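You operate a simulated robot arm through the tools that you are given. There is no shell and no other tool. Be economical: measure what you need, move in short steps, check, and stop when the job is done.

Carry out the task below with a simulated two-armed robot. There is one attempt and no reset: what you move stays moved.

## Task
Pick up the grey cup with one hand, pass it to the other hand and put it on the front part of the sorting table. Set down upright: grey cup.

It is judged by the outcome, as a careful person would: the job done as asked, and still so three seconds after it is handed in. It fails if anything else is knocked over, pushed out of place, dropped, spilled or broken.

## Robot
Two 7-joint arms with two-finger parallel grippers on one trunk, on a base that drives. Base frame: it is fixed to the floor where the robot stands at the start and does not move with it; the origin is under the middle of the robot, x ahead of it, y to its left, z up. Readings come in mm, rad, newtons and seconds.
The left shoulder is at the start at [30, 119, 960], the right one opposite. With the tool pointing down near the work surface each hand reaches from about 260 to 680 mm from the robot's upright axis, wherever it stands, measured 20 degrees to its own side. Places, roughly: front part of the sorting table [400, 1100, 700]. Payload 3.43 kg a hand.
Tool frame (each hand has its own): the origin (TCP) lies between the finger pads and is the grasp point; the fingertips stand 30 mm ahead of it; z points along the fingers, y is the line along which they close. Largest opening 94 mm; finger width 28, thickness 10; the body of the gripper, 50 by 96 mm, starts 55 mm behind the TCP.
Orientation is that of the tool frame in the base frame, as a unit quaternion [x, y, z, w]. With the fingers straight down and closing along the base's y, the tool's x points along the base's -x, its y along +y and its z along -z.

## Interface
- The arms move only by the tool arm_command. It takes "left_targets", "right_targets" or both (then of equal length, played together; a hand with none holds still); each is a list of rows, each a list of 7 numbers: the shift along the tool's x, y, z in units of 400 mm (1.0 is 400 mm), then the turn, a rotation vector about the tool's x, y, z in units of 180 degrees (1.0 is 180 degrees), then the closure in counts, from 0 (fully open) to 255 (shut). In form: [[tx, ty, tz, wx, wy, wz, jaw], ...]. A call has 1 to 12 rows; each row is the pose to reach, as a shift and turn from the pose commanded when the call began, along the tool's axes at that moment. A call with a number of a shift or a turn outside -1 to 1 is refused whole. A row lasts 0.2 s, in which the tool goes at most 50 mm and 0.15 rad; a call with a longer step from one row to the next is refused whole, and so is a gripper value outside its range. A pose out of reach is approached as far as the arm can. The call stops where the force on the tool passes 40 N (or 10 N more than at its start, if that is more) or the arm is blocked; 0.2 s more then pass. Each finger travels about 72 mm/s and halts on what it meets, pressing with about 24 N; the grip force reading is that of the motor and also rises with nothing between the fingers. The clock runs only during rows and for 0.2 s after the last one: add rows that repeat a pose to give the fingers time. The reply holds the time, the measured pose of the TCP, the force on the tool along the base axes, the opening and the grip force, in the units named above and with some noise, with the torque about the TCP (base axes, N m) and any sound that the robot's microphone picked up, and new pictures: "show" is both (left out), scene, wrist or none (wrist: the cameras of the hands that moved).
- Cameras (640 x 400 px; columns grow to the right, rows downward): "scene" is now at [40.2, 11.2, 1656.9]; the picture's right is [0.16, -0.99, 0.00], its down [-0.82, -0.13, -0.55] and it looks along [0.55, 0.09, -0.83] (base axes); focal length 280 px, centre (320, 200). "left" rides on the left gripper at [76, -14, -102] in its tool frame; the picture's right is [0.18, 0.98, 0.00], its down [-0.75, 0.14, -0.64] and it looks along [-0.63, 0.12, 0.77] (tool axes); focal length 243 px, centre (320, 200). "right" rides on the right gripper at [76, 14, -102] in its tool frame; the picture's right is [-0.18, 0.98, 0.00], its down [-0.75, -0.14, -0.64] and it looks along [-0.63, -0.12, 0.77] (tool axes); focal length 243 px, centre (320, 200). There is no depth. A picture from a camera that has moved, and an enlarged one, comes with that camera's place and axes in the base frame and with its lens.
- slide_trunk(by): slides the trunk up (or, below 0, down) by that many mm; the arms and the scene camera ride with it, the base frame stays. It gives what a move gives, with no picture.
- drive_base(legs): drives the robot by 1 to 6 legs, each [ahead, turn to the left] in mm and rad, along the robot's own axes; the way and the turn of a leg run together, so that a leg with both is an arc; at most 1500 mm and 3.142 rad a leg. The arms and the cameras ride along, it lands a little off, and it stops where it bumps. It gives what a move gives, and a new picture of the scene camera.
- aim_head(pan, tilt): turns the head with the scene camera to pan (to the left, within 2.496 rad either way) and tilt (down, from -0.506 to 1.204), counted from straight ahead of the robot. It gives what a move gives, and a new picture of the scene camera.
- close_up(camera, box): a new picture of the part [left, top, right, bottom] of that camera's present view, enlarged. No time passes.
- job_done(): hands the job in; it is judged then, once.

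Work in short steps. Places have to be worked out from the pictures, the camera data and where the tool is seen: move nearer, look again, correct. Check each grasp and each placing, and mend what went wrong. You have 120 turns and 260 pictures in all, those below and enlarged ones among them. Open the grippers and draw the arms clear of the work before you hand the job in, unless the task says otherwise; then end with one line.

The tools are called as a command line: name --argument value ..., lists and objects as JSON in quotes. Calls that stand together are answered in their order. arm_command: Moves the arms, as the interface text tells. Its arguments: {"type":"object","properties":{"left_targets":{"type":"array","items":{"type":"array","items":{"type":"number"}}},"right_targets":{"type":"array","items":{"type":"array","items":{"type":"number"}}},"show":{"type":"string","enum":["both","scene","wrist","none"]}},"required":[]} The other tools are called the same way: slide_trunk (by) slides the trunk up or down; drive_base (legs) drives the base; aim_head (pan, tilt) turns the head that bears the scene camera; close_up (camera, box) takes an enlarged picture of a part of a camera's view; job_done () hands the job in.

At the start:

```text
time: 0.0
left_tcp_pos: [415.2, 193.4, 1038.9]
left_orientation: [0.001, 1.0, 0.0, 0.0]
left_contact_force: [-0.3, -0.4, -0.1]
left_wrist_torque: [-0.02, -0.01, 0.03]
left_gripper_width: 94.4
left_finger_force: 0.1
right_tcp_pos: [352.0, -93.5, 968.3]
right_orientation: [0.0, 1.0, 0.0, 0.0]
right_contact_force: [-0.4, -0.5, -0.6]
right_wrist_torque: [0.02, 0.0, -0.01]
right_gripper_width: 94.0
right_finger_force: 0.0
trunk travel left (down, up): [-225.0, 185.0]
robot x, y, heading: [-2.7, 1.2, -0.0]
head pan, tilt: [0.161, 0.984]
```

scene: 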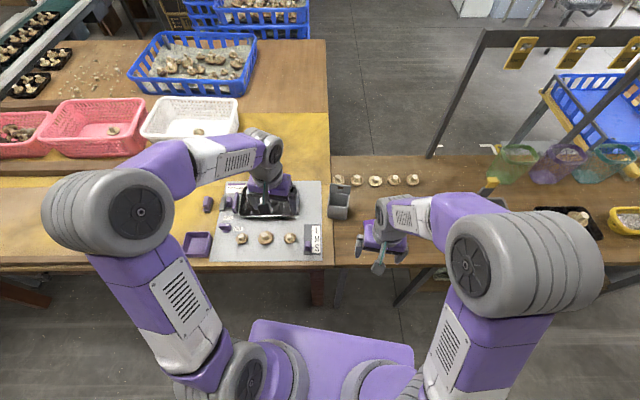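
right: 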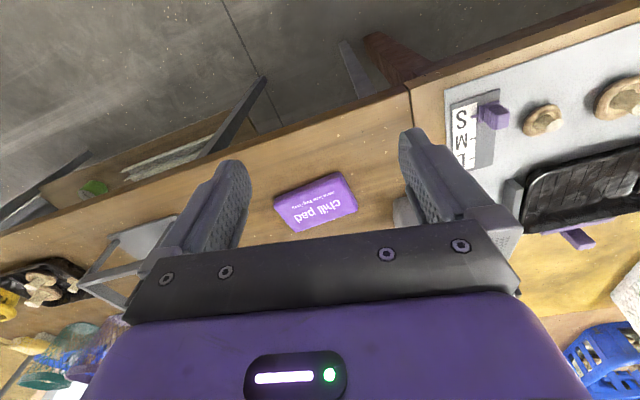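
left: 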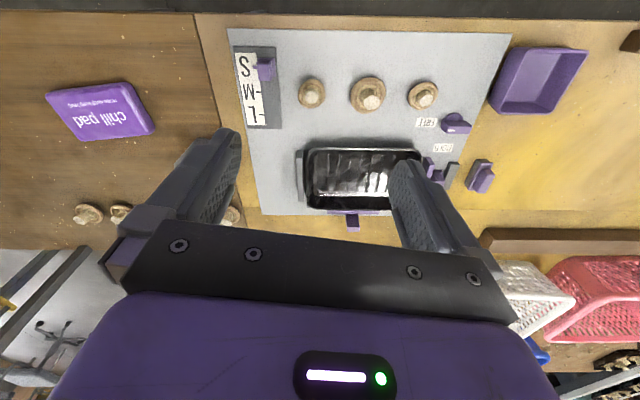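

The grey cup seems to be at about pixel (340,202) in the scene view; I zoom in there to measure it.

close_up --camera "scene" --box '[290, 150, 450, 250]'

aim_head --pan 1.2 --tilt 0.8

```text
4.00 times, centred on (370, 200) of scene
camera zoom: at [40.2, 11.2, 1656.9], right [0.16, -0.99, 0.0], down [-0.82, -0.13, -0.55], along [0.55, 0.09, -0.83], focal length 1118 px, centre (120, 200)
```

zoom: 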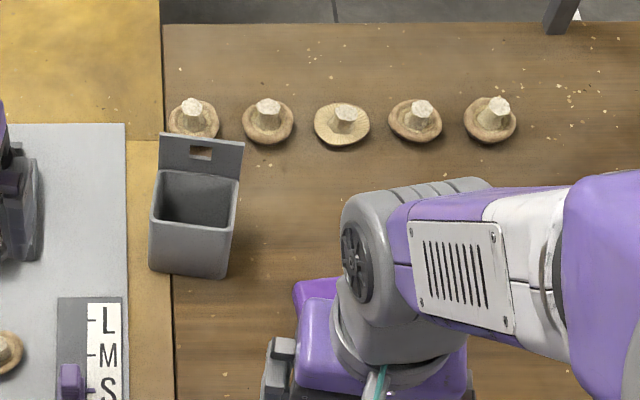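

```text
time: 1.3
left_tcp_pos: [416.1, 192.2, 1040.5]
left_orientation: [-0.001, 1.0, 0.0, 0.0]
left_contact_force: [0.3, 0.4, 0.0]
left_wrist_torque: [0.0, 0.0, 0.0]
left_gripper_width: 94.0
left_finger_force: 0.1
right_tcp_pos: [351.5, -94.5, 968.7]
right_orientation: [0.0, 1.0, 0.0, 0.0]
right_contact_force: [-0.2, -0.6, -0.5]
right_wrist_torque: [-0.03, -0.01, 0.02]
right_gripper_width: 93.9
right_finger_force: 0.1
trunk travel left (down, up): [-225.0, 185.0]
robot x, y, heading: [0.7, 0.1, -0.001]
head pan, tilt: [1.201, 0.799]
camera scene: at [-0.3, 75.1, 1670.9], right [0.93, -0.36, 0.0], down [-0.26, -0.67, -0.7], along [0.25, 0.65, -0.72], focal length 280 px, centre (320, 200)
```

scene: 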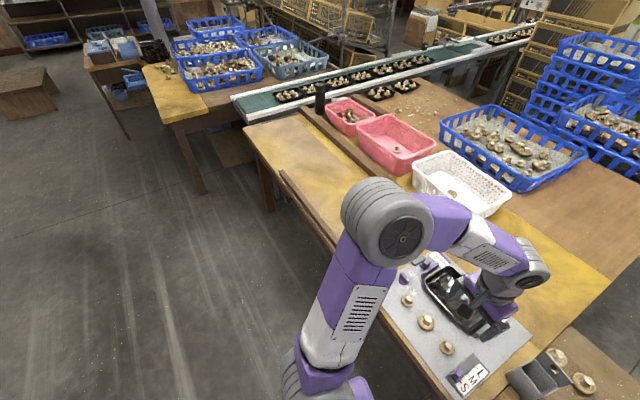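

The grey pot at the table joint is the candidate. I check for other cups, the dark object on the sorting table, and the target area.

close_up --camera "scene" --box '[220, 70, 480, 232]'

close_up --camera "scene" --box '[440, 300, 600, 400]'

aim_head --pan -0.6 --tilt 0.85

```text
2.46 times, centred on (350, 151) of scene
camera zoom: at [-0.3, 75.1, 1670.9], right [0.93, -0.36, 0.0], down [-0.26, -0.67, -0.7], along [0.25, 0.65, -0.72], focal length 688 px, centre (246, 321)
```

zoom: 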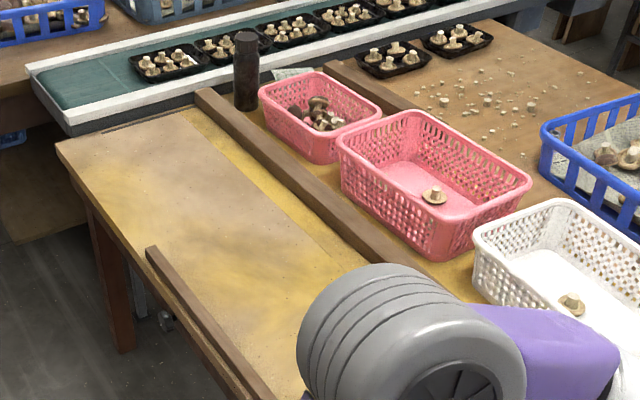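

```text
4.00 times, centred on (520, 350) of scene
camera zoom: at [-0.3, 75.1, 1670.9], right [0.93, -0.36, 0.0], down [-0.26, -0.67, -0.7], along [0.25, 0.65, -0.72], focal length 1118 px, centre (-480, -400)
```

zoom: 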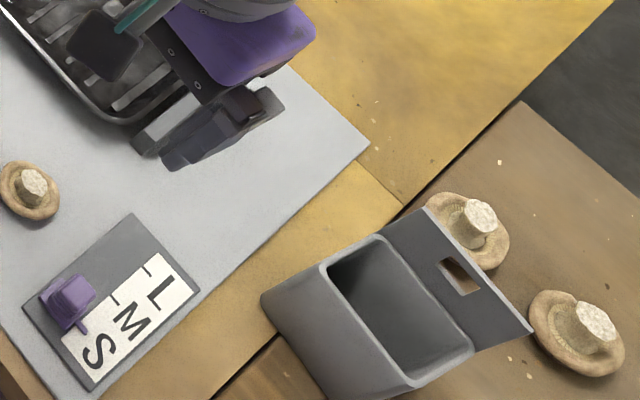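

```text
time: 3.1
left_tcp_pos: [415.8, 192.9, 1039.0]
left_orientation: [0.0, 1.0, 0.0, 0.0]
left_contact_force: [0.7, -0.1, 1.0]
left_wrist_torque: [0.01, 0.02, -0.01]
left_gripper_width: 94.0
left_finger_force: 0.1
right_tcp_pos: [351.7, -95.5, 967.8]
right_orientation: [0.001, 1.0, 0.0, 0.0]
right_contact_force: [-0.5, 0.4, 0.0]
right_wrist_torque: [0.03, -0.01, 0.01]
right_gripper_width: 94.2
right_finger_force: 0.0
trunk travel left (down, up): [-225.0, 185.0]
robot x, y, heading: [-0.2, -0.3, -0.002]
head pan, tilt: [-0.6, 0.85]
camera scene: at [34.9, -44.2, 1666.9], right [-0.56, -0.83, 0.0], down [-0.62, 0.42, -0.66], along [0.54, -0.37, -0.75], focal length 280 px, centre (320, 200)
```

scene: 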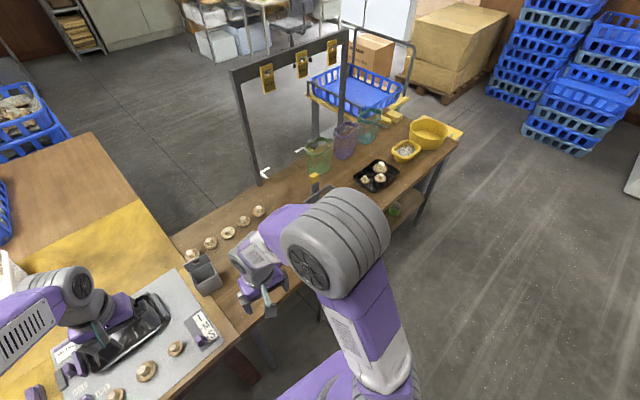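

There are some translucent cups further right; I check their colours to be sure which is "the grey cup".

close_up --camera "scene" --box '[290, 90, 450, 190]'

close_up --camera "scene" --box '[170, 220, 298, 300]'

```text
4.00 times, centred on (370, 140) of scene
camera zoom: at [34.9, -44.2, 1666.9], right [-0.56, -0.83, 0.0], down [-0.62, 0.42, -0.66], along [0.54, -0.37, -0.75], focal length 1118 px, centre (120, 440)
```

zoom: 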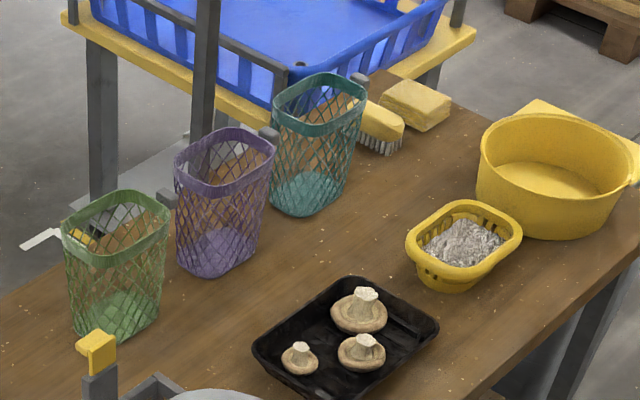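

```text
5.00 times, centred on (234, 260) of scene
camera zoom: at [34.9, -44.2, 1666.9], right [-0.56, -0.83, 0.0], down [-0.62, 0.42, -0.66], along [0.54, -0.37, -0.75], focal length 1398 px, centre (750, -100)
```

zoom: 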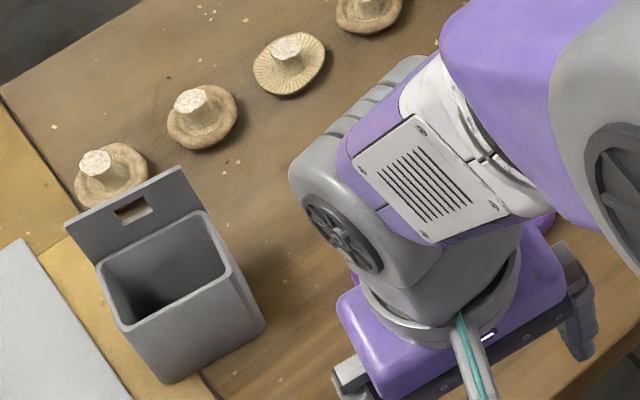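

Only the grey pot near [625, 40] fits. I move the right hand behind/above it, to see it with the wrist camera, and aim the head there.

arm_command --right_targets '[[-0.06, 0.066, 0, 0, 0, 0, 0], [-0.12, 0.132, 0, 0, 0, 0, 0], [-0.18, 0.198, 0, 0, 0, 0, 0], [-0.24, 0.264, 0, 0, 0, 0, 0], [-0.3, 0.33, 0, 0, 0, 0, 0]]' --show "wrist"

aim_head --pan -0.2 --tilt 0.95

```text
time: 4.3
left_tcp_pos: [415.2, 194.3, 1038.8]
left_orientation: [0.0, 1.0, 0.0, 0.0]
left_contact_force: [0.7, 0.5, 0.4]
left_wrist_torque: [-0.01, 0.06, 0.03]
left_gripper_width: 94.1
left_finger_force: 0.0
right_tcp_pos: [472.9, 41.8, 964.1]
right_orientation: [0.0, 1.0, 0.0, -0.001]
right_contact_force: [0.3, 0.4, 0.6]
right_wrist_torque: [0.0, 0.0, 0.0]
right_gripper_width: 94.1
right_finger_force: 0.1
trunk travel left (down, up): [-225.0, 185.0]
robot x, y, heading: [-1.3, -0.5, 0.002]
head pan, tilt: [-0.6, 0.85]
camera right: at [396.6, 54.8, 1066.6], right [0.18, 0.98, 0.0], down [0.75, -0.14, 0.64], along [0.63, -0.12, -0.77], focal length 243 px, centre (320, 200)
```

right: 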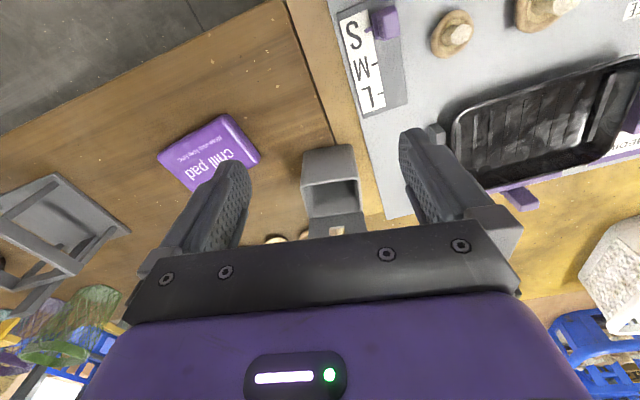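

```text
time: 5.2
left_tcp_pos: [415.4, 192.7, 1039.1]
left_orientation: [0.0, 1.0, 0.0, 0.0]
left_contact_force: [0.2, 0.3, -0.3]
left_wrist_torque: [0.01, -0.02, -0.01]
left_gripper_width: 94.2
left_finger_force: 0.1
right_tcp_pos: [472.7, 40.7, 963.8]
right_orientation: [0.0, 1.0, 0.0, 0.0]
right_contact_force: [-0.4, 0.1, -0.6]
right_wrist_torque: [0.01, 0.0, 0.01]
right_gripper_width: 94.0
right_finger_force: 0.1
trunk travel left (down, up): [-225.0, 185.0]
robot x, y, heading: [1.9, 0.2, -0.004]
head pan, tilt: [-0.201, 0.949]
camera scene: at [41.7, -14.6, 1659.4], right [-0.2, -0.98, 0.0], down [-0.8, 0.16, -0.58], along [0.57, -0.12, -0.81], focal length 280 px, centre (320, 200)
```

scene: 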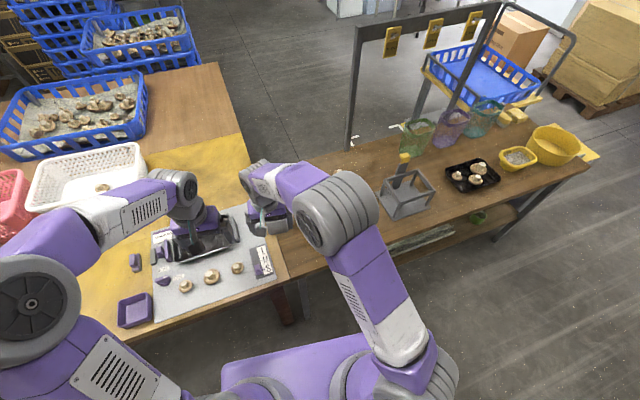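

The other grey thing is a weighing frame, so the pot is the cup. I enlarge it in the wrist view to measure position and yaw.

close_up --camera "right" --box '[270, 120, 430, 220]'

```text
4.00 times, centred on (350, 170) of right
camera zoom: at [395.7, 54.0, 1066.9], right [0.18, 0.98, 0.0], down [0.75, -0.14, 0.64], along [0.63, -0.12, -0.77], focal length 970 px, centre (200, 320)
```

zoom: 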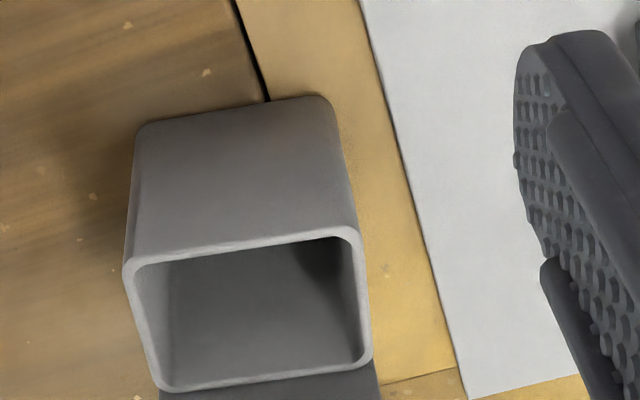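

The cup measures about x 590–655, y −10..72, z 700–793 (yaw about 0, plate up to ~850). I move above it at x≈612, y≈31 and check alignment.

arm_command --right_targets '[[-0.0875, -0.006, 0, 0, 0, 0, 0], [-0.175, -0.012, 0, 0, 0, 0, 0], [-0.2625, -0.018, 0, 0, 0, 0, 0], [-0.35, -0.0245, 0, 0, 0, 0, 0], [-0.35, -0.0245, 0, 0, 0, 0, 0], [-0.35, -0.0245, 0.1, 0, 0, 0, 0], [-0.35, -0.0245, 0.1, 0, 0, 0, 0]]' --show "both"

close_up --camera "right" --box '[220, 60, 460, 210]'

```text
time: 6.8
left_tcp_pos: [415.0, 192.9, 1040.5]
left_orientation: [0.001, 1.0, 0.0, 0.0]
left_contact_force: [-0.9, 0.0, 0.1]
left_wrist_torque: [-0.02, -0.04, -0.01]
left_gripper_width: 94.1
left_finger_force: 0.1
right_tcp_pos: [610.9, 27.5, 925.4]
right_orientation: [0.0, 1.0, 0.0, 0.0]
right_contact_force: [-0.2, 0.4, -0.2]
right_wrist_torque: [-0.01, 0.01, 0.05]
right_gripper_width: 94.2
right_finger_force: 0.0
trunk travel left (down, up): [-225.0, 185.0]
robot x, y, heading: [-0.1, -3.3, 0.001]
head pan, tilt: [-0.201, 0.949]
camera scene: at [40.7, -14.6, 1659.4], right [-0.2, -0.98, 0.0], down [-0.8, 0.16, -0.58], along [0.57, -0.12, -0.81], focal length 280 px, centre (320, 200)
camera right: at [534.0, 41.9, 1028.3], right [0.18, 0.98, 0.0], down [0.75, -0.14, 0.64], along [0.63, -0.12, -0.77], focal length 243 px, centre (320, 200)
```

scene: 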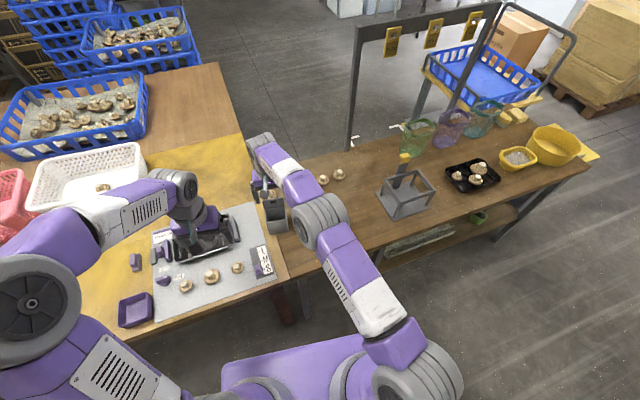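
right: 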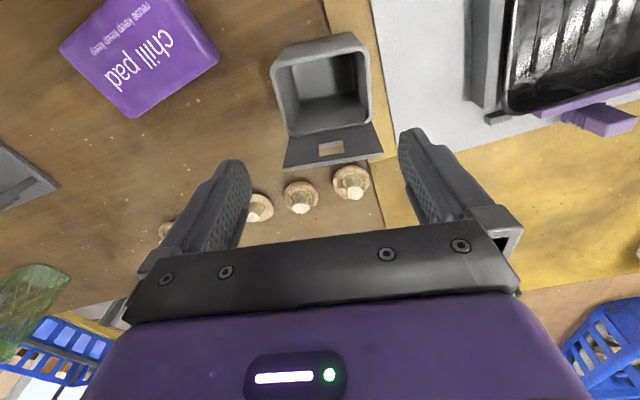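

```text
2.67 times, centred on (340, 135) of right
camera zoom: at [534.0, 41.9, 1028.3], right [0.18, 0.98, 0.0], down [0.75, -0.14, 0.64], along [0.63, -0.12, -0.77], focal length 647 px, centre (267, 373)
```

zoom: 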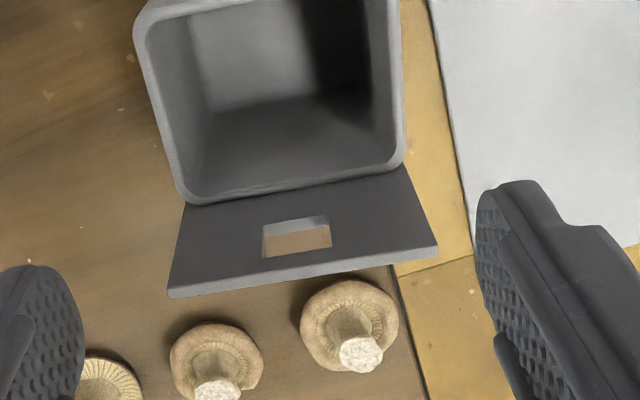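

The two wrist views triangulate to a table at about z 730, cup x 563–626, y −4..70, rim z≈827, plate top ≈875. So I back off to x≈588, y≈32 and look again before going down.

arm_command --right_targets '[[0.0575, 0.01, 0, 0, 0, 0, 0], [0.0575, 0.01, 0, 0, 0, 0, 0]]' --show "wrist"

close_up --camera "scene" --box '[230, 130, 358, 250]'

```text
time: 7.4
left_tcp_pos: [415.1, 191.8, 1039.4]
left_orientation: [0.0, 1.0, 0.0, -0.001]
left_contact_force: [0.5, -0.1, 0.2]
left_wrist_torque: [0.0, 0.0, 0.02]
left_gripper_width: 94.0
left_finger_force: 0.0
right_tcp_pos: [590.2, 31.9, 925.5]
right_orientation: [0.0, 1.0, 0.0, 0.0]
right_contact_force: [-0.2, -0.8, 0.8]
right_wrist_torque: [-0.01, 0.0, -0.05]
right_gripper_width: 93.9
right_finger_force: 0.0
trunk travel left (down, up): [-225.0, 185.0]
robot x, y, heading: [2.1, 0.9, 0.0]
head pan, tilt: [-0.201, 0.949]
camera right: at [513.0, 47.0, 1028.6], right [0.18, 0.98, 0.0], down [0.75, -0.14, 0.64], along [0.63, -0.12, -0.77], focal length 243 px, centre (320, 200)
```

right: 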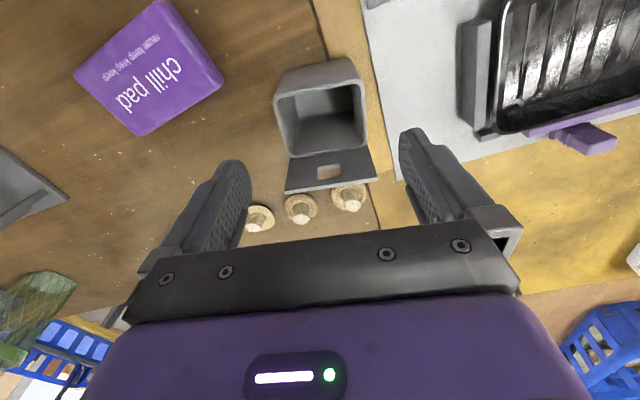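

```text
3.33 times, centred on (294, 190) of scene
camera zoom: at [42.6, -14.7, 1659.3], right [-0.2, -0.98, 0.0], down [-0.8, 0.16, -0.58], along [0.57, -0.12, -0.81], focal length 932 px, centre (407, 233)
```

zoom: 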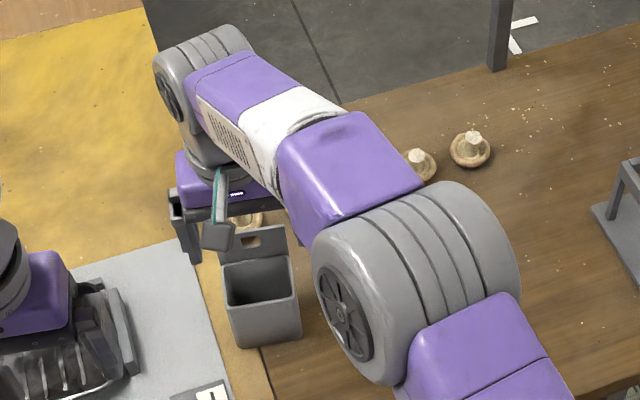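

I enlarge the wrist view of the cup for exact corners from this spot.

close_up --camera "right" --box '[240, 50, 400, 200]'

```text
2.67 times, centred on (320, 125) of right
camera zoom: at [513.0, 47.0, 1028.6], right [0.18, 0.98, 0.0], down [0.75, -0.14, 0.64], along [0.63, -0.12, -0.77], focal length 647 px, centre (320, 400)
```

zoom: 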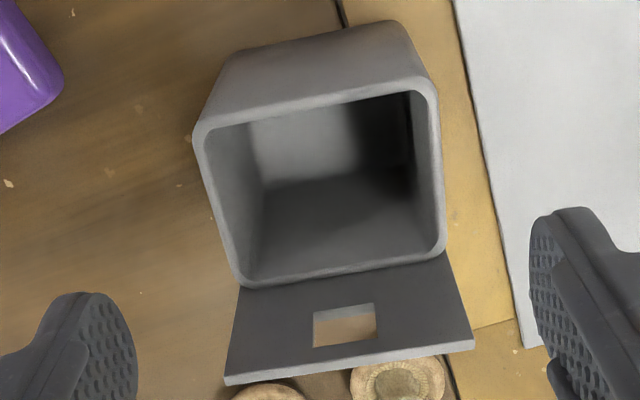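

Refined: rim z≈824, cup centre y≈34.5, x 565–624. I shift to x≈586, y≈34.5 and lower until the fingertips are just above the rim.

arm_command --right_targets '[[0.009, 0.0065, 0, 0, 0, 0, 0], [0.009, 0.0065, 0.08, 0, 0, 0, 0], [0.009, 0.0065, 0.155, 0, 0, 0, 0], [0.009, 0.0065, 0.155, 0, 0, 0, 0]]' --show "wrist"

close_up --camera "scene" --box '[230, 150, 358, 250]'

```text
time: 8.4
left_tcp_pos: [416.2, 192.5, 1040.1]
left_orientation: [-0.001, 1.0, -0.001, 0.0]
left_contact_force: [0.2, 0.4, -0.9]
left_wrist_torque: [0.0, 0.02, -0.03]
left_gripper_width: 93.8
left_finger_force: 0.0
right_tcp_pos: [584.4, 35.0, 866.2]
right_orientation: [0.0, 1.0, -0.001, 0.0]
right_contact_force: [0.1, 0.3, -0.3]
right_wrist_torque: [-0.02, 0.01, 0.02]
right_gripper_width: 94.1
right_finger_force: 0.1
trunk travel left (down, up): [-225.0, 185.0]
robot x, y, heading: [-1.5, 1.3, -0.0]
head pan, tilt: [-0.201, 0.949]
camera right: at [507.2, 49.3, 967.9], right [0.18, 0.98, 0.0], down [0.75, -0.14, 0.64], along [0.63, -0.12, -0.77], focal length 243 px, centre (320, 200)
```

right: 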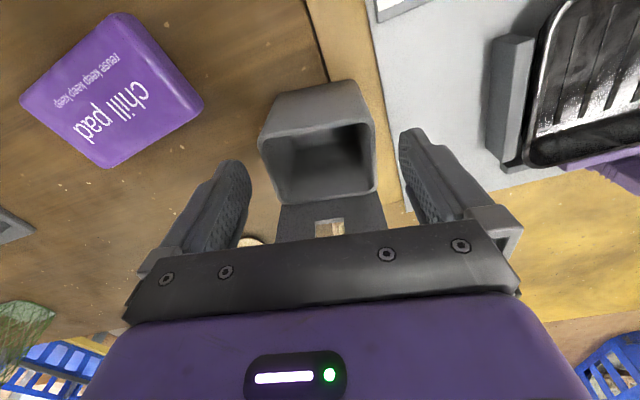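

```text
4.00 times, centred on (294, 200) of scene
camera zoom: at [41.5, -14.6, 1659.4], right [-0.2, -0.98, 0.0], down [-0.8, 0.16, -0.58], along [0.57, -0.12, -0.81], focal length 1118 px, centre (424, 200)
```

zoom: 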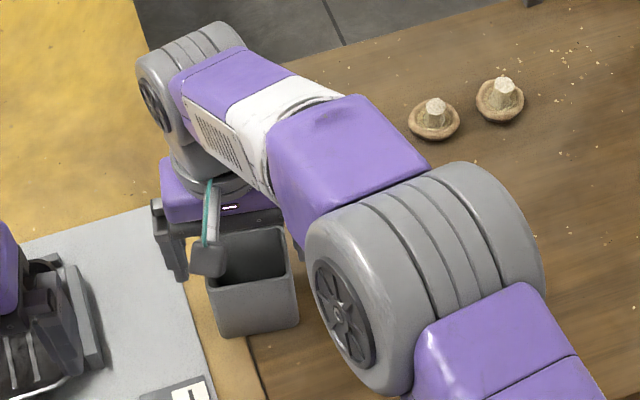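

The cup sits centred between the fingers with yaw near 0, and the plate (x≈627) is clear of the gripper body. I lower another 54 mm.

arm_command --right_targets '[[0, 0, 0.06, 0, 0, 0, 0], [0, 0, 0.1, 0, 0, 0, 0], [0, 0, 0.135, 0, 0, 0, 0], [0, 0, 0.135, 0, 0, 0, 0]]' --show "wrist"

```text
time: 9.4
left_tcp_pos: [414.4, 192.8, 1040.0]
left_orientation: [0.0, 1.0, 0.001, 0.001]
left_contact_force: [-0.1, 1.1, -0.7]
left_wrist_torque: [-0.03, -0.01, -0.03]
left_gripper_width: 94.0
left_finger_force: 0.1
right_tcp_pos: [586.5, 35.5, 815.6]
right_orientation: [-0.001, 1.0, 0.001, 0.004]
right_contact_force: [0.0, -0.9, 15.3]
right_wrist_torque: [0.06, -0.68, -0.03]
right_gripper_width: 93.9
right_finger_force: 0.1
trunk travel left (down, up): [-225.0, 185.0]
robot x, y, heading: [2.5, -1.6, -0.005]
head pan, tilt: [-0.201, 0.949]
camera right: at [508.0, 49.4, 916.9], right [0.18, 0.98, 0.0], down [0.75, -0.14, 0.65], along [0.64, -0.12, -0.76], focal length 243 px, centre (320, 200)
```

right: 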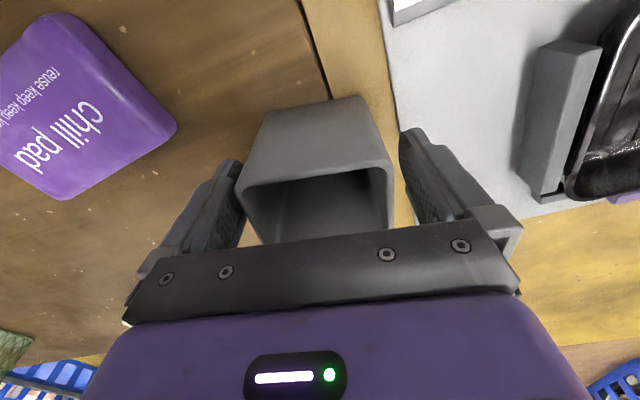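

A light 15 N contact came at about 44 mm ahead of the TCP: the gripper body touches the plate top. I rise 9 mm, shift back 6 mm, and check the force before closing.

arm_command --right_targets '[[0, 0, 0.11, 0, 0, 0, 0], [0.015, 0, 0.11, 0, 0, 0, 0], [0.015, 0, 0.11, 0, 0, 0, 0]]' --show "wrist"

```text
time: 9.7
left_tcp_pos: [416.0, 192.3, 1039.3]
left_orientation: [0.001, 1.0, 0.001, 0.0]
left_contact_force: [0.5, 0.0, -0.5]
left_wrist_torque: [-0.01, 0.02, 0.0]
left_gripper_width: 94.1
left_finger_force: 0.0
right_tcp_pos: [596.4, 36.3, 814.0]
right_orientation: [0.001, 1.0, 0.004, 0.017]
right_contact_force: [0.9, -1.4, 13.5]
right_wrist_torque: [-0.1, -0.42, -0.1]
right_gripper_width: 93.9
right_finger_force: 0.1
trunk travel left (down, up): [-225.0, 185.0]
robot x, y, heading: [-0.8, -2.4, 0.0]
head pan, tilt: [-0.201, 0.949]
stopped in row 1 (right hand): the force on the tool passed its limit at 62 N (the readings are from after the stop); the commanded pose is now the measured one
camera right: at [515.5, 49.5, 913.3], right [0.19, 0.98, 0.01], down [0.73, -0.15, 0.67], along [0.66, -0.11, -0.75], focal length 243 px, centre (320, 200)
```

right: 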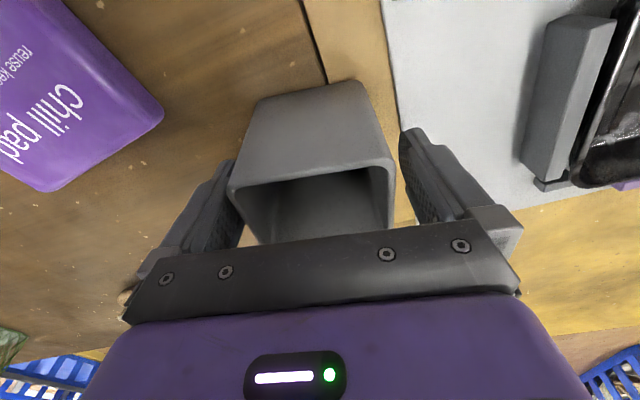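

My row went down instead of up (rows are from the call's start). I raise straight up 25 mm, undo the small tilt, and re-inspect the cup.

arm_command --right_targets '[[0, 0, -0.03, 0, 0, 0, 0], [0, 0, -0.0625, 0.0025, 0.0108, 0, 0], [0, 0, -0.0625, 0.0025, 0.0108, 0, 0]]' --show "both"

close_up --camera "right" --box '[200, 60, 440, 250]'

```text
time: 10.5
left_tcp_pos: [415.7, 193.3, 1040.1]
left_orientation: [0.0, 1.0, -0.001, 0.001]
left_contact_force: [-0.2, 0.1, -0.6]
left_wrist_torque: [-0.01, -0.04, -0.01]
left_gripper_width: 94.0
left_finger_force: 0.1
right_tcp_pos: [591.7, 36.0, 836.5]
right_orientation: [0.001, 1.0, 0.0, -0.003]
right_contact_force: [-0.3, 0.1, -0.4]
right_wrist_torque: [0.05, 0.01, -0.01]
right_gripper_width: 94.1
right_finger_force: 0.1
trunk travel left (down, up): [-225.0, 185.0]
robot x, y, heading: [1.3, 2.6, -0.002]
head pan, tilt: [-0.201, 0.949]
camera scene: at [41.8, -14.7, 1659.4], right [-0.2, -0.98, 0.0], down [-0.8, 0.16, -0.58], along [0.57, -0.12, -0.81], focal length 280 px, centre (320, 200)
camera right: at [515.9, 50.1, 939.5], right [0.19, 0.98, 0.0], down [0.76, -0.14, 0.64], along [0.63, -0.12, -0.77], focal length 243 px, centre (320, 200)
```

scene: 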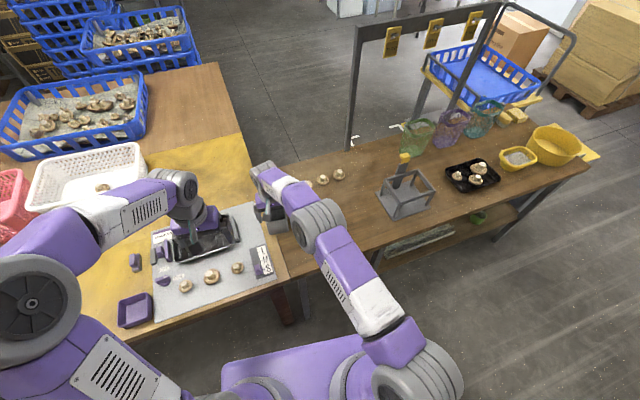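
right: 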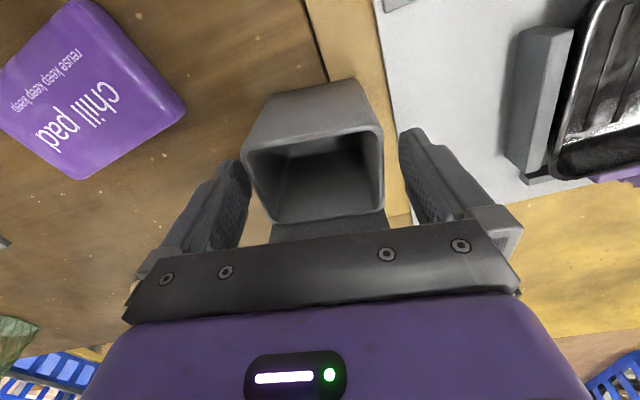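

```text
2.11 times, centred on (320, 155) of right
camera zoom: at [515.9, 50.1, 939.5], right [0.19, 0.98, 0.0], down [0.76, -0.14, 0.64], along [0.63, -0.12, -0.77], focal length 511 px, centre (320, 295)
```

zoom: 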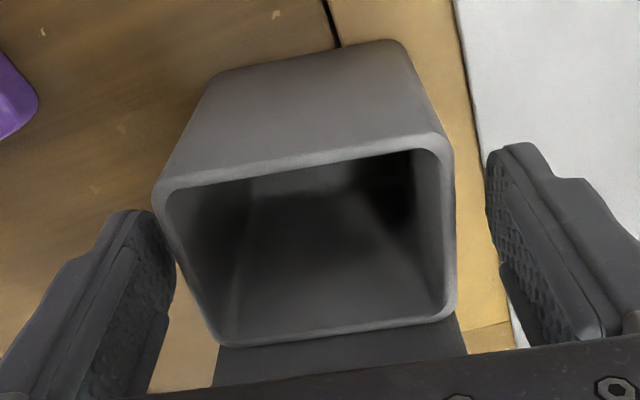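

The cup is still in place and standing. I lower 13 mm (body just clear of the plate), shift back 7 mm, then close the fingers.

arm_command --right_targets '[[0.0175, 0, 0, 0, 0, 0, 0], [0.0175, 0, 0.0325, 0, 0, 0, 0], [0.0175, 0, 0.0325, 0, 0, 0, 80], [0.0175, 0, 0.0325, 0, 0, 0, 255], [0.0175, 0, 0.0325, 0, 0, 0, 255]]' --show "wrist"

```text
time: 11.7
left_tcp_pos: [416.6, 193.1, 1039.6]
left_orientation: [0.0, 1.0, 0.0, 0.0]
left_contact_force: [0.0, 0.5, 0.5]
left_wrist_torque: [-0.03, 0.01, -0.01]
left_gripper_width: 93.9
left_finger_force: 0.0
right_tcp_pos: [585.4, 36.0, 823.2]
right_orientation: [0.001, 1.0, -0.001, -0.003]
right_contact_force: [1.3, -1.0, -0.2]
right_wrist_torque: [-0.01, 0.01, -0.02]
right_gripper_width: 78.7
right_finger_force: 23.9
trunk travel left (down, up): [-225.0, 185.0]
robot x, y, heading: [1.1, 1.1, 0.0]
head pan, tilt: [-0.201, 0.949]
camera right: at [509.1, 50.4, 926.2], right [0.19, 0.98, 0.0], down [0.76, -0.14, 0.64], along [0.63, -0.12, -0.77], focal length 243 px, centre (320, 200)
```

right: 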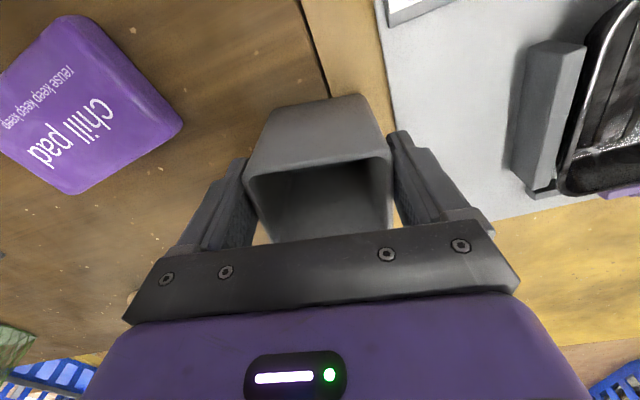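

Gripped at 78.7 mm with 24 N. I lift straight up 100 mm and check.

arm_command --right_targets '[[0, 0, -0.04, 0, 0, 0, 255], [0, 0, -0.1, 0, 0, 0, 255], [0, 0, -0.18, 0, 0, 0, 255], [0, 0, -0.25, 0, 0, 0, 255], [0, 0, -0.25, 0, 0, 0, 255]]'

```text
time: 12.9
left_tcp_pos: [415.2, 193.8, 1039.8]
left_orientation: [0.0, 1.0, 0.0, 0.0]
left_contact_force: [0.6, -0.7, 0.2]
left_wrist_torque: [-0.01, -0.02, 0.01]
left_gripper_width: 93.9
left_finger_force: 0.1
right_tcp_pos: [588.1, 34.5, 925.9]
right_orientation: [0.001, 1.0, -0.001, -0.002]
right_contact_force: [0.3, -0.1, -0.2]
right_wrist_torque: [0.02, -0.01, 0.03]
right_gripper_width: 78.7
right_finger_force: 23.8
trunk travel left (down, up): [-225.0, 185.0]
robot x, y, heading: [2.5, -0.7, 0.006]
head pan, tilt: [-0.201, 0.949]
camera scene: at [42.2, -14.6, 1659.4], right [-0.2, -0.98, 0.0], down [-0.8, 0.16, -0.58], along [0.57, -0.12, -0.81], focal length 280 px, centre (320, 200)
camera right: at [511.7, 48.8, 1028.2], right [0.19, 0.98, 0.0], down [0.76, -0.14, 0.64], along [0.63, -0.12, -0.77], focal length 243 px, centre (320, 200)
```

scene: 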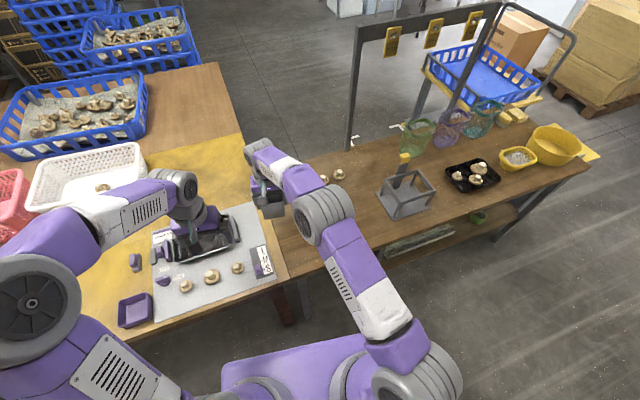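
right: 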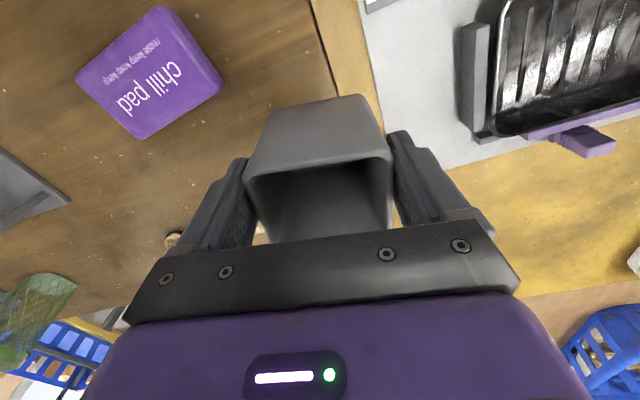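

The cup is held securely. Now I bring it back and up for the handover while the left hand turns toward a sideways pose (fingers pointing to −y, closing along x) further left.

arm_command --left_targets '[[0, 0.036, 0, 0.024, 0.024, -0.0296, 0], [0, 0.071, 0, 0.0479, 0.0479, -0.0592, 0], [0, 0.107, 0, 0.0719, 0.0719, -0.0888, 0], [0, 0.143, 0, 0.0958, 0.0958, -0.1184, 0], [0, 0.179, 0, 0.1198, 0.1198, -0.148, 0], [0, 0.214, 0, 0.1437, 0.1437, -0.1776, 0], [0, 0.25, 0, 0.1677, 0.1677, -0.2072, 0], [0, 0.25, 0, 0.1677, 0.1677, -0.2072, 0]]' --right_targets '[[0.042, -0.012, -0.027, 0, 0, 0, 255], [0.084, -0.024, -0.054, 0, 0, 0, 255], [0.126, -0.036, -0.08, 0, 0, 0, 255], [0.169, -0.049, -0.107, 0, 0, 0, 255], [0.211, -0.061, -0.134, 0, 0, 0, 255], [0.253, -0.073, -0.161, 0, 0, 0, 255], [0.295, -0.085, -0.1875, 0, 0, 0, 255], [0.295, -0.085, -0.1875, 0, 0, 0, 255]]' --show "scene"

```text
time: 14.7
left_tcp_pos: [416.1, 289.7, 1039.0]
left_orientation: [-0.313, 0.879, -0.253, -0.254]
left_contact_force: [0.8, 0.2, -0.1]
left_wrist_torque: [0.0, -0.01, 0.03]
left_gripper_width: 94.0
left_finger_force: 0.1
right_tcp_pos: [470.4, 1.5, 999.0]
right_orientation: [0.0, 1.0, -0.001, -0.003]
right_contact_force: [0.2, 0.4, -1.2]
right_wrist_torque: [0.0, 0.02, 0.0]
right_gripper_width: 78.6
right_finger_force: 23.8
trunk travel left (down, up): [-225.0, 185.0]
robot x, y, heading: [-2.8, 0.8, 0.001]
head pan, tilt: [-0.201, 0.949]
camera scene: at [42.0, -15.1, 1659.4], right [-0.2, -0.98, 0.0], down [-0.8, 0.16, -0.58], along [0.57, -0.12, -0.81], focal length 280 px, centre (320, 200)
```

scene: 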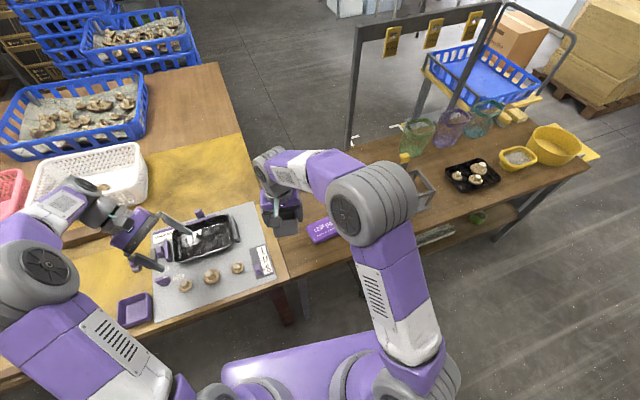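

Both moved as planned. I finish the left turn in place.

arm_command --left_targets '[[0, 0, 0, 0.024, 0.024, -0.0296, 0], [0, 0, 0, 0.0479, 0.0479, -0.0592, 0], [0, 0, 0, 0.0719, 0.0719, -0.0888, 0], [0, 0, 0, 0.0958, 0.0958, -0.1184, 0], [0, 0, 0, 0.1198, 0.1198, -0.148, 0], [0, 0, 0, 0.1437, 0.1437, -0.1776, 0], [0, 0, 0, 0.1677, 0.1677, -0.2072, 0], [0, 0, 0, 0.1677, 0.1677, -0.2072, 0]]' --show "wrist"

aim_head --pan 0.2 --tilt 0.9

```text
time: 16.5
left_tcp_pos: [415.4, 291.0, 1039.8]
left_orientation: [0.55, -0.548, 0.445, 0.446]
left_contact_force: [1.0, 0.0, -0.3]
left_wrist_torque: [0.02, 0.01, 0.0]
left_gripper_width: 94.1
left_finger_force: 0.0
right_tcp_pos: [470.3, 1.4, 999.3]
right_orientation: [0.001, 1.0, -0.001, -0.003]
right_contact_force: [0.1, -0.1, 0.0]
right_wrist_torque: [0.0, 0.01, -0.02]
right_gripper_width: 79.0
right_finger_force: 23.8
trunk travel left (down, up): [-225.0, 185.0]
robot x, y, heading: [-4.5, 0.8, 0.002]
head pan, tilt: [-0.201, 0.949]
camera left: at [431.0, 374.1, 1135.5], right [-0.98, -0.04, 0.18], down [-0.14, 0.78, -0.6], along [-0.12, -0.62, -0.78], focal length 243 px, centre (320, 200)
```

left: 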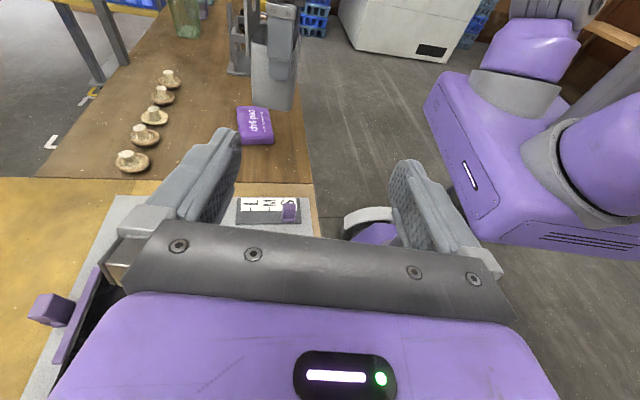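

```text
time: 17.3
left_tcp_pos: [415.6, 290.9, 1040.6]
left_orientation: [0.55, -0.549, 0.445, 0.445]
left_contact_force: [-0.3, -0.6, 1.2]
left_wrist_torque: [-0.04, -0.01, 0.01]
left_gripper_width: 94.0
left_finger_force: 0.0
right_tcp_pos: [470.6, 3.1, 999.4]
right_orientation: [0.001, 1.0, -0.001, -0.003]
right_contact_force: [-0.3, -0.2, 0.1]
right_wrist_torque: [-0.02, -0.02, -0.01]
right_gripper_width: 78.8
right_finger_force: 24.0
trunk travel left (down, up): [-225.0, 185.0]
robot x, y, heading: [0.6, 3.8, 0.003]
head pan, tilt: [0.201, 0.901]
camera scene: at [44.6, 14.8, 1663.0], right [0.2, -0.98, 0.0], down [-0.77, -0.16, -0.62], along [0.61, 0.12, -0.78], focal length 280 px, centre (320, 200)
```

scene: 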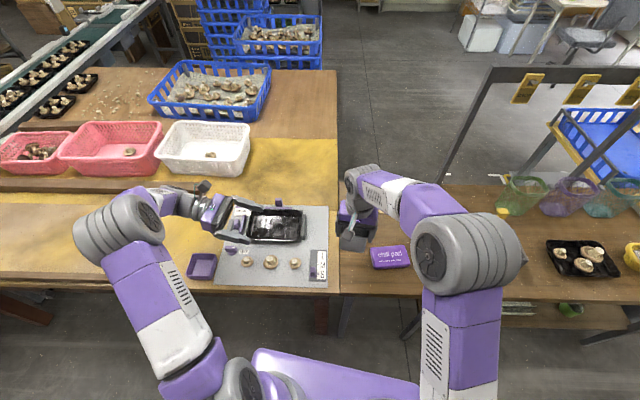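

The left hand points at the cup. I move it to the cup's level at y≈150, then measure the cup from the left wrist camera.

arm_command --left_targets '[[-0.025, -0.032, 0.077, 0, 0, 0, 0], [-0.05, -0.064, 0.155, 0, 0, 0, 0], [-0.075, -0.097, 0.232, 0, 0, 0, 0], [-0.1, -0.129, 0.31, 0, 0, 0, 0], [-0.125, -0.161, 0.387, 0, 0, 0, 0], [-0.125, -0.161, 0.387, 0, 0, 0, 0]]' --show "both"

close_up --camera "left" --box '[200, 0, 440, 150]'

```text
time: 18.7
left_tcp_pos: [482.0, 150.8, 960.6]
left_orientation: [0.551, -0.549, 0.445, 0.444]
left_contact_force: [0.9, 0.1, 0.1]
left_wrist_torque: [0.01, 0.03, 0.0]
left_gripper_width: 94.0
left_finger_force: 0.0
right_tcp_pos: [468.9, 2.6, 998.7]
right_orientation: [0.001, 1.0, -0.001, -0.003]
right_contact_force: [0.7, -1.1, -0.4]
right_wrist_torque: [-0.02, 0.0, -0.02]
right_gripper_width: 78.8
right_finger_force: 23.9
trunk travel left (down, up): [-225.0, 185.0]
robot x, y, heading: [-1.3, -0.5, -0.0]
head pan, tilt: [0.201, 0.901]
camera scene: at [44.2, 15.3, 1663.0], right [0.2, -0.98, 0.0], down [-0.77, -0.16, -0.62], along [0.61, 0.12, -0.78], focal length 280 px, centre (320, 200)
camera left: at [497.3, 234.5, 1056.1], right [-0.98, -0.04, 0.18], down [-0.14, 0.78, -0.6], along [-0.12, -0.62, -0.78], focal length 243 px, centre (320, 200)
```

scene: 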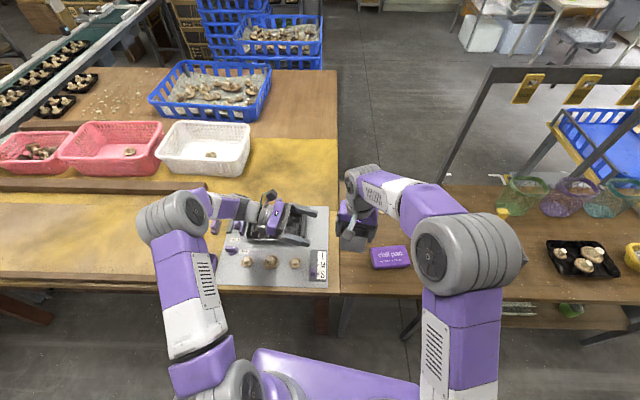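
left: 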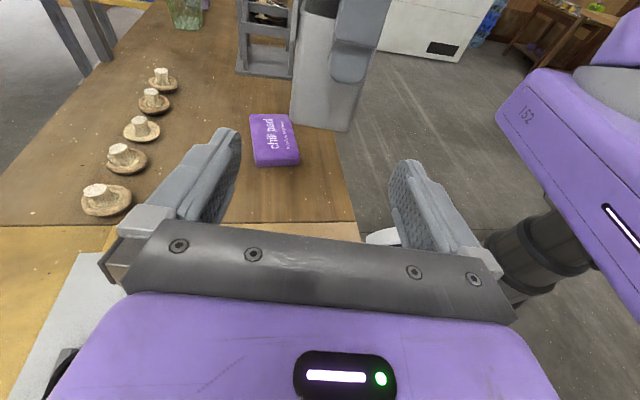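

```text
2.67 times, centred on (320, 75) of left
camera zoom: at [497.3, 234.5, 1056.1], right [-0.98, -0.04, 0.18], down [-0.14, 0.78, -0.6], along [-0.12, -0.62, -0.78], focal length 647 px, centre (320, 533)
```

zoom: 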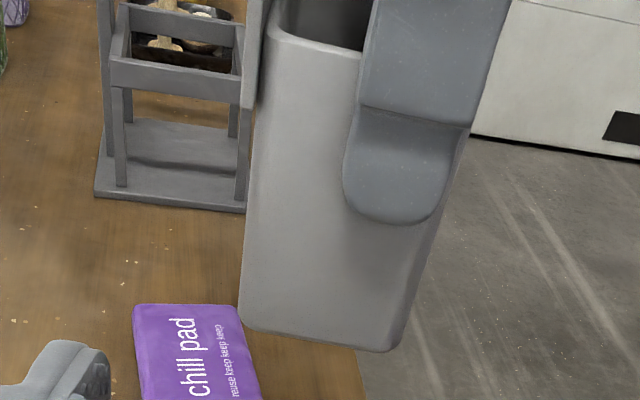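

Cup bottom z≈921, rim ≈1003, x centre ≈481: left hand is well aligned. I advance to y≈60, where fingertips start straddling the cup, and look.

arm_command --left_targets '[[0.014, 0.0025, 0.074, 0, 0, 0, 0], [0.028, 0.0025, 0.148, 0, 0, 0, 0], [0.042, 0.0025, 0.221, 0, 0, 0, 0], [0.042, 0.0025, 0.221, 0, 0, 0, 0]]' --show "both"

close_up --camera "scene" --box '[230, 150, 430, 275]'

```text
time: 19.7
left_tcp_pos: [479.2, 58.4, 957.1]
left_orientation: [0.55, -0.549, 0.445, 0.445]
left_contact_force: [-0.7, -0.3, -0.4]
left_wrist_torque: [0.02, -0.02, -0.04]
left_gripper_width: 94.2
left_finger_force: 0.0
right_tcp_pos: [469.5, 1.9, 1000.1]
right_orientation: [0.001, 1.0, -0.001, -0.003]
right_contact_force: [-0.2, -0.4, -0.4]
right_wrist_torque: [0.03, 0.02, 0.01]
right_gripper_width: 78.8
right_finger_force: 23.9
trunk travel left (down, up): [-225.0, 185.0]
robot x, y, heading: [-5.1, -0.3, -0.003]
head pan, tilt: [0.201, 0.901]
camera scene: at [44.5, 15.3, 1663.0], right [0.2, -0.98, 0.0], down [-0.77, -0.16, -0.62], along [0.61, 0.12, -0.78], focal length 280 px, centre (320, 200)
camera left: at [493.4, 142.9, 1052.6], right [-0.98, -0.04, 0.18], down [-0.14, 0.78, -0.6], along [-0.12, -0.62, -0.78], focal length 243 px, centre (320, 200)
```

scene: 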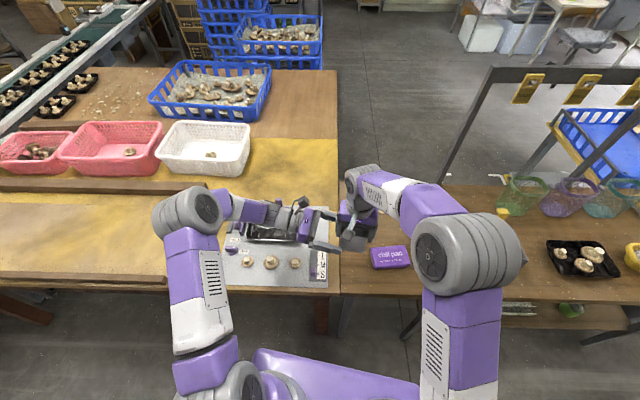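
left: 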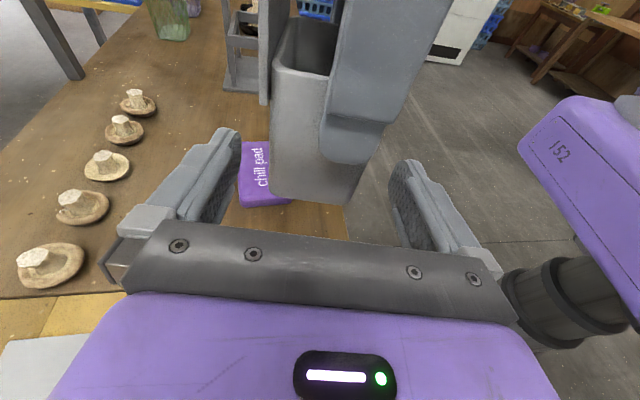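

```text
3.20 times, centred on (330, 212) of scene
camera zoom: at [44.5, 15.3, 1663.0], right [0.2, -0.98, 0.0], down [-0.77, -0.16, -0.62], along [0.61, 0.12, -0.78], focal length 894 px, centre (288, 160)
```

zoom: 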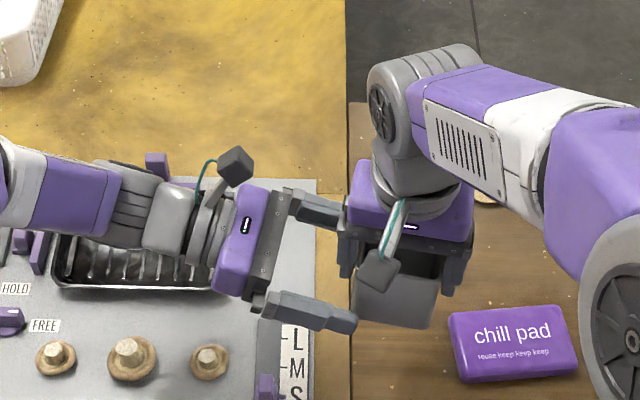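

The cup is centred between the left fingers. I advance the last 43 mm with fingers open.

arm_command --left_targets '[[0.0115, 0, 0.053, 0, 0, 0, 0], [0.0225, 0, 0.106, 0, 0, 0, 0], [0.0225, 0, 0.106, 0, 0, 0, 0]]' --show "wrist"

close_up --camera "scene" --box '[230, 150, 430, 275]'

```text
time: 20.5
left_tcp_pos: [479.0, 18.2, 956.5]
left_orientation: [0.55, -0.549, 0.445, 0.446]
left_contact_force: [-0.9, -0.1, -0.4]
left_wrist_torque: [-0.04, -0.01, 0.0]
left_gripper_width: 94.4
left_finger_force: 0.0
right_tcp_pos: [468.7, 2.0, 999.1]
right_orientation: [0.0, 1.0, -0.001, -0.004]
right_contact_force: [0.7, 0.2, -1.6]
right_wrist_torque: [0.0, 0.03, 0.02]
right_gripper_width: 78.8
right_finger_force: 24.1
trunk travel left (down, up): [-225.0, 185.0]
robot x, y, heading: [-1.6, 3.6, -0.003]
head pan, tilt: [0.201, 0.901]
camera left: at [493.8, 100.7, 1052.4], right [-0.98, -0.04, 0.18], down [-0.14, 0.78, -0.6], along [-0.12, -0.62, -0.78], focal length 243 px, centre (320, 200)
```

left: 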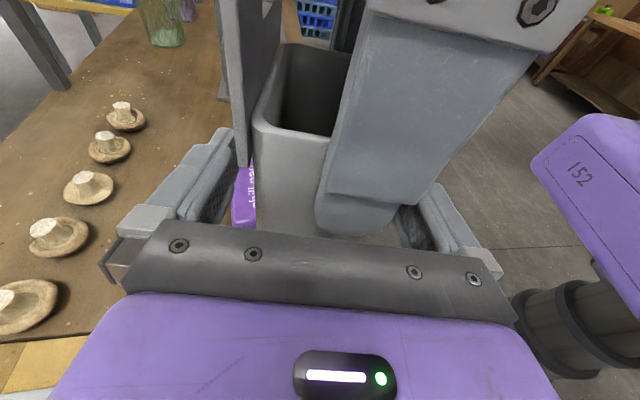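

```text
3.20 times, centred on (330, 212) of scene
camera zoom: at [44.6, 15.1, 1663.0], right [0.2, -0.98, 0.0], down [-0.77, -0.16, -0.62], along [0.61, 0.12, -0.78], focal length 894 px, centre (288, 160)
```

zoom: 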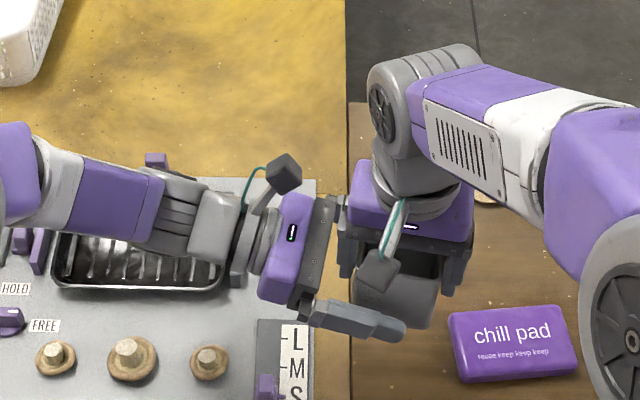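

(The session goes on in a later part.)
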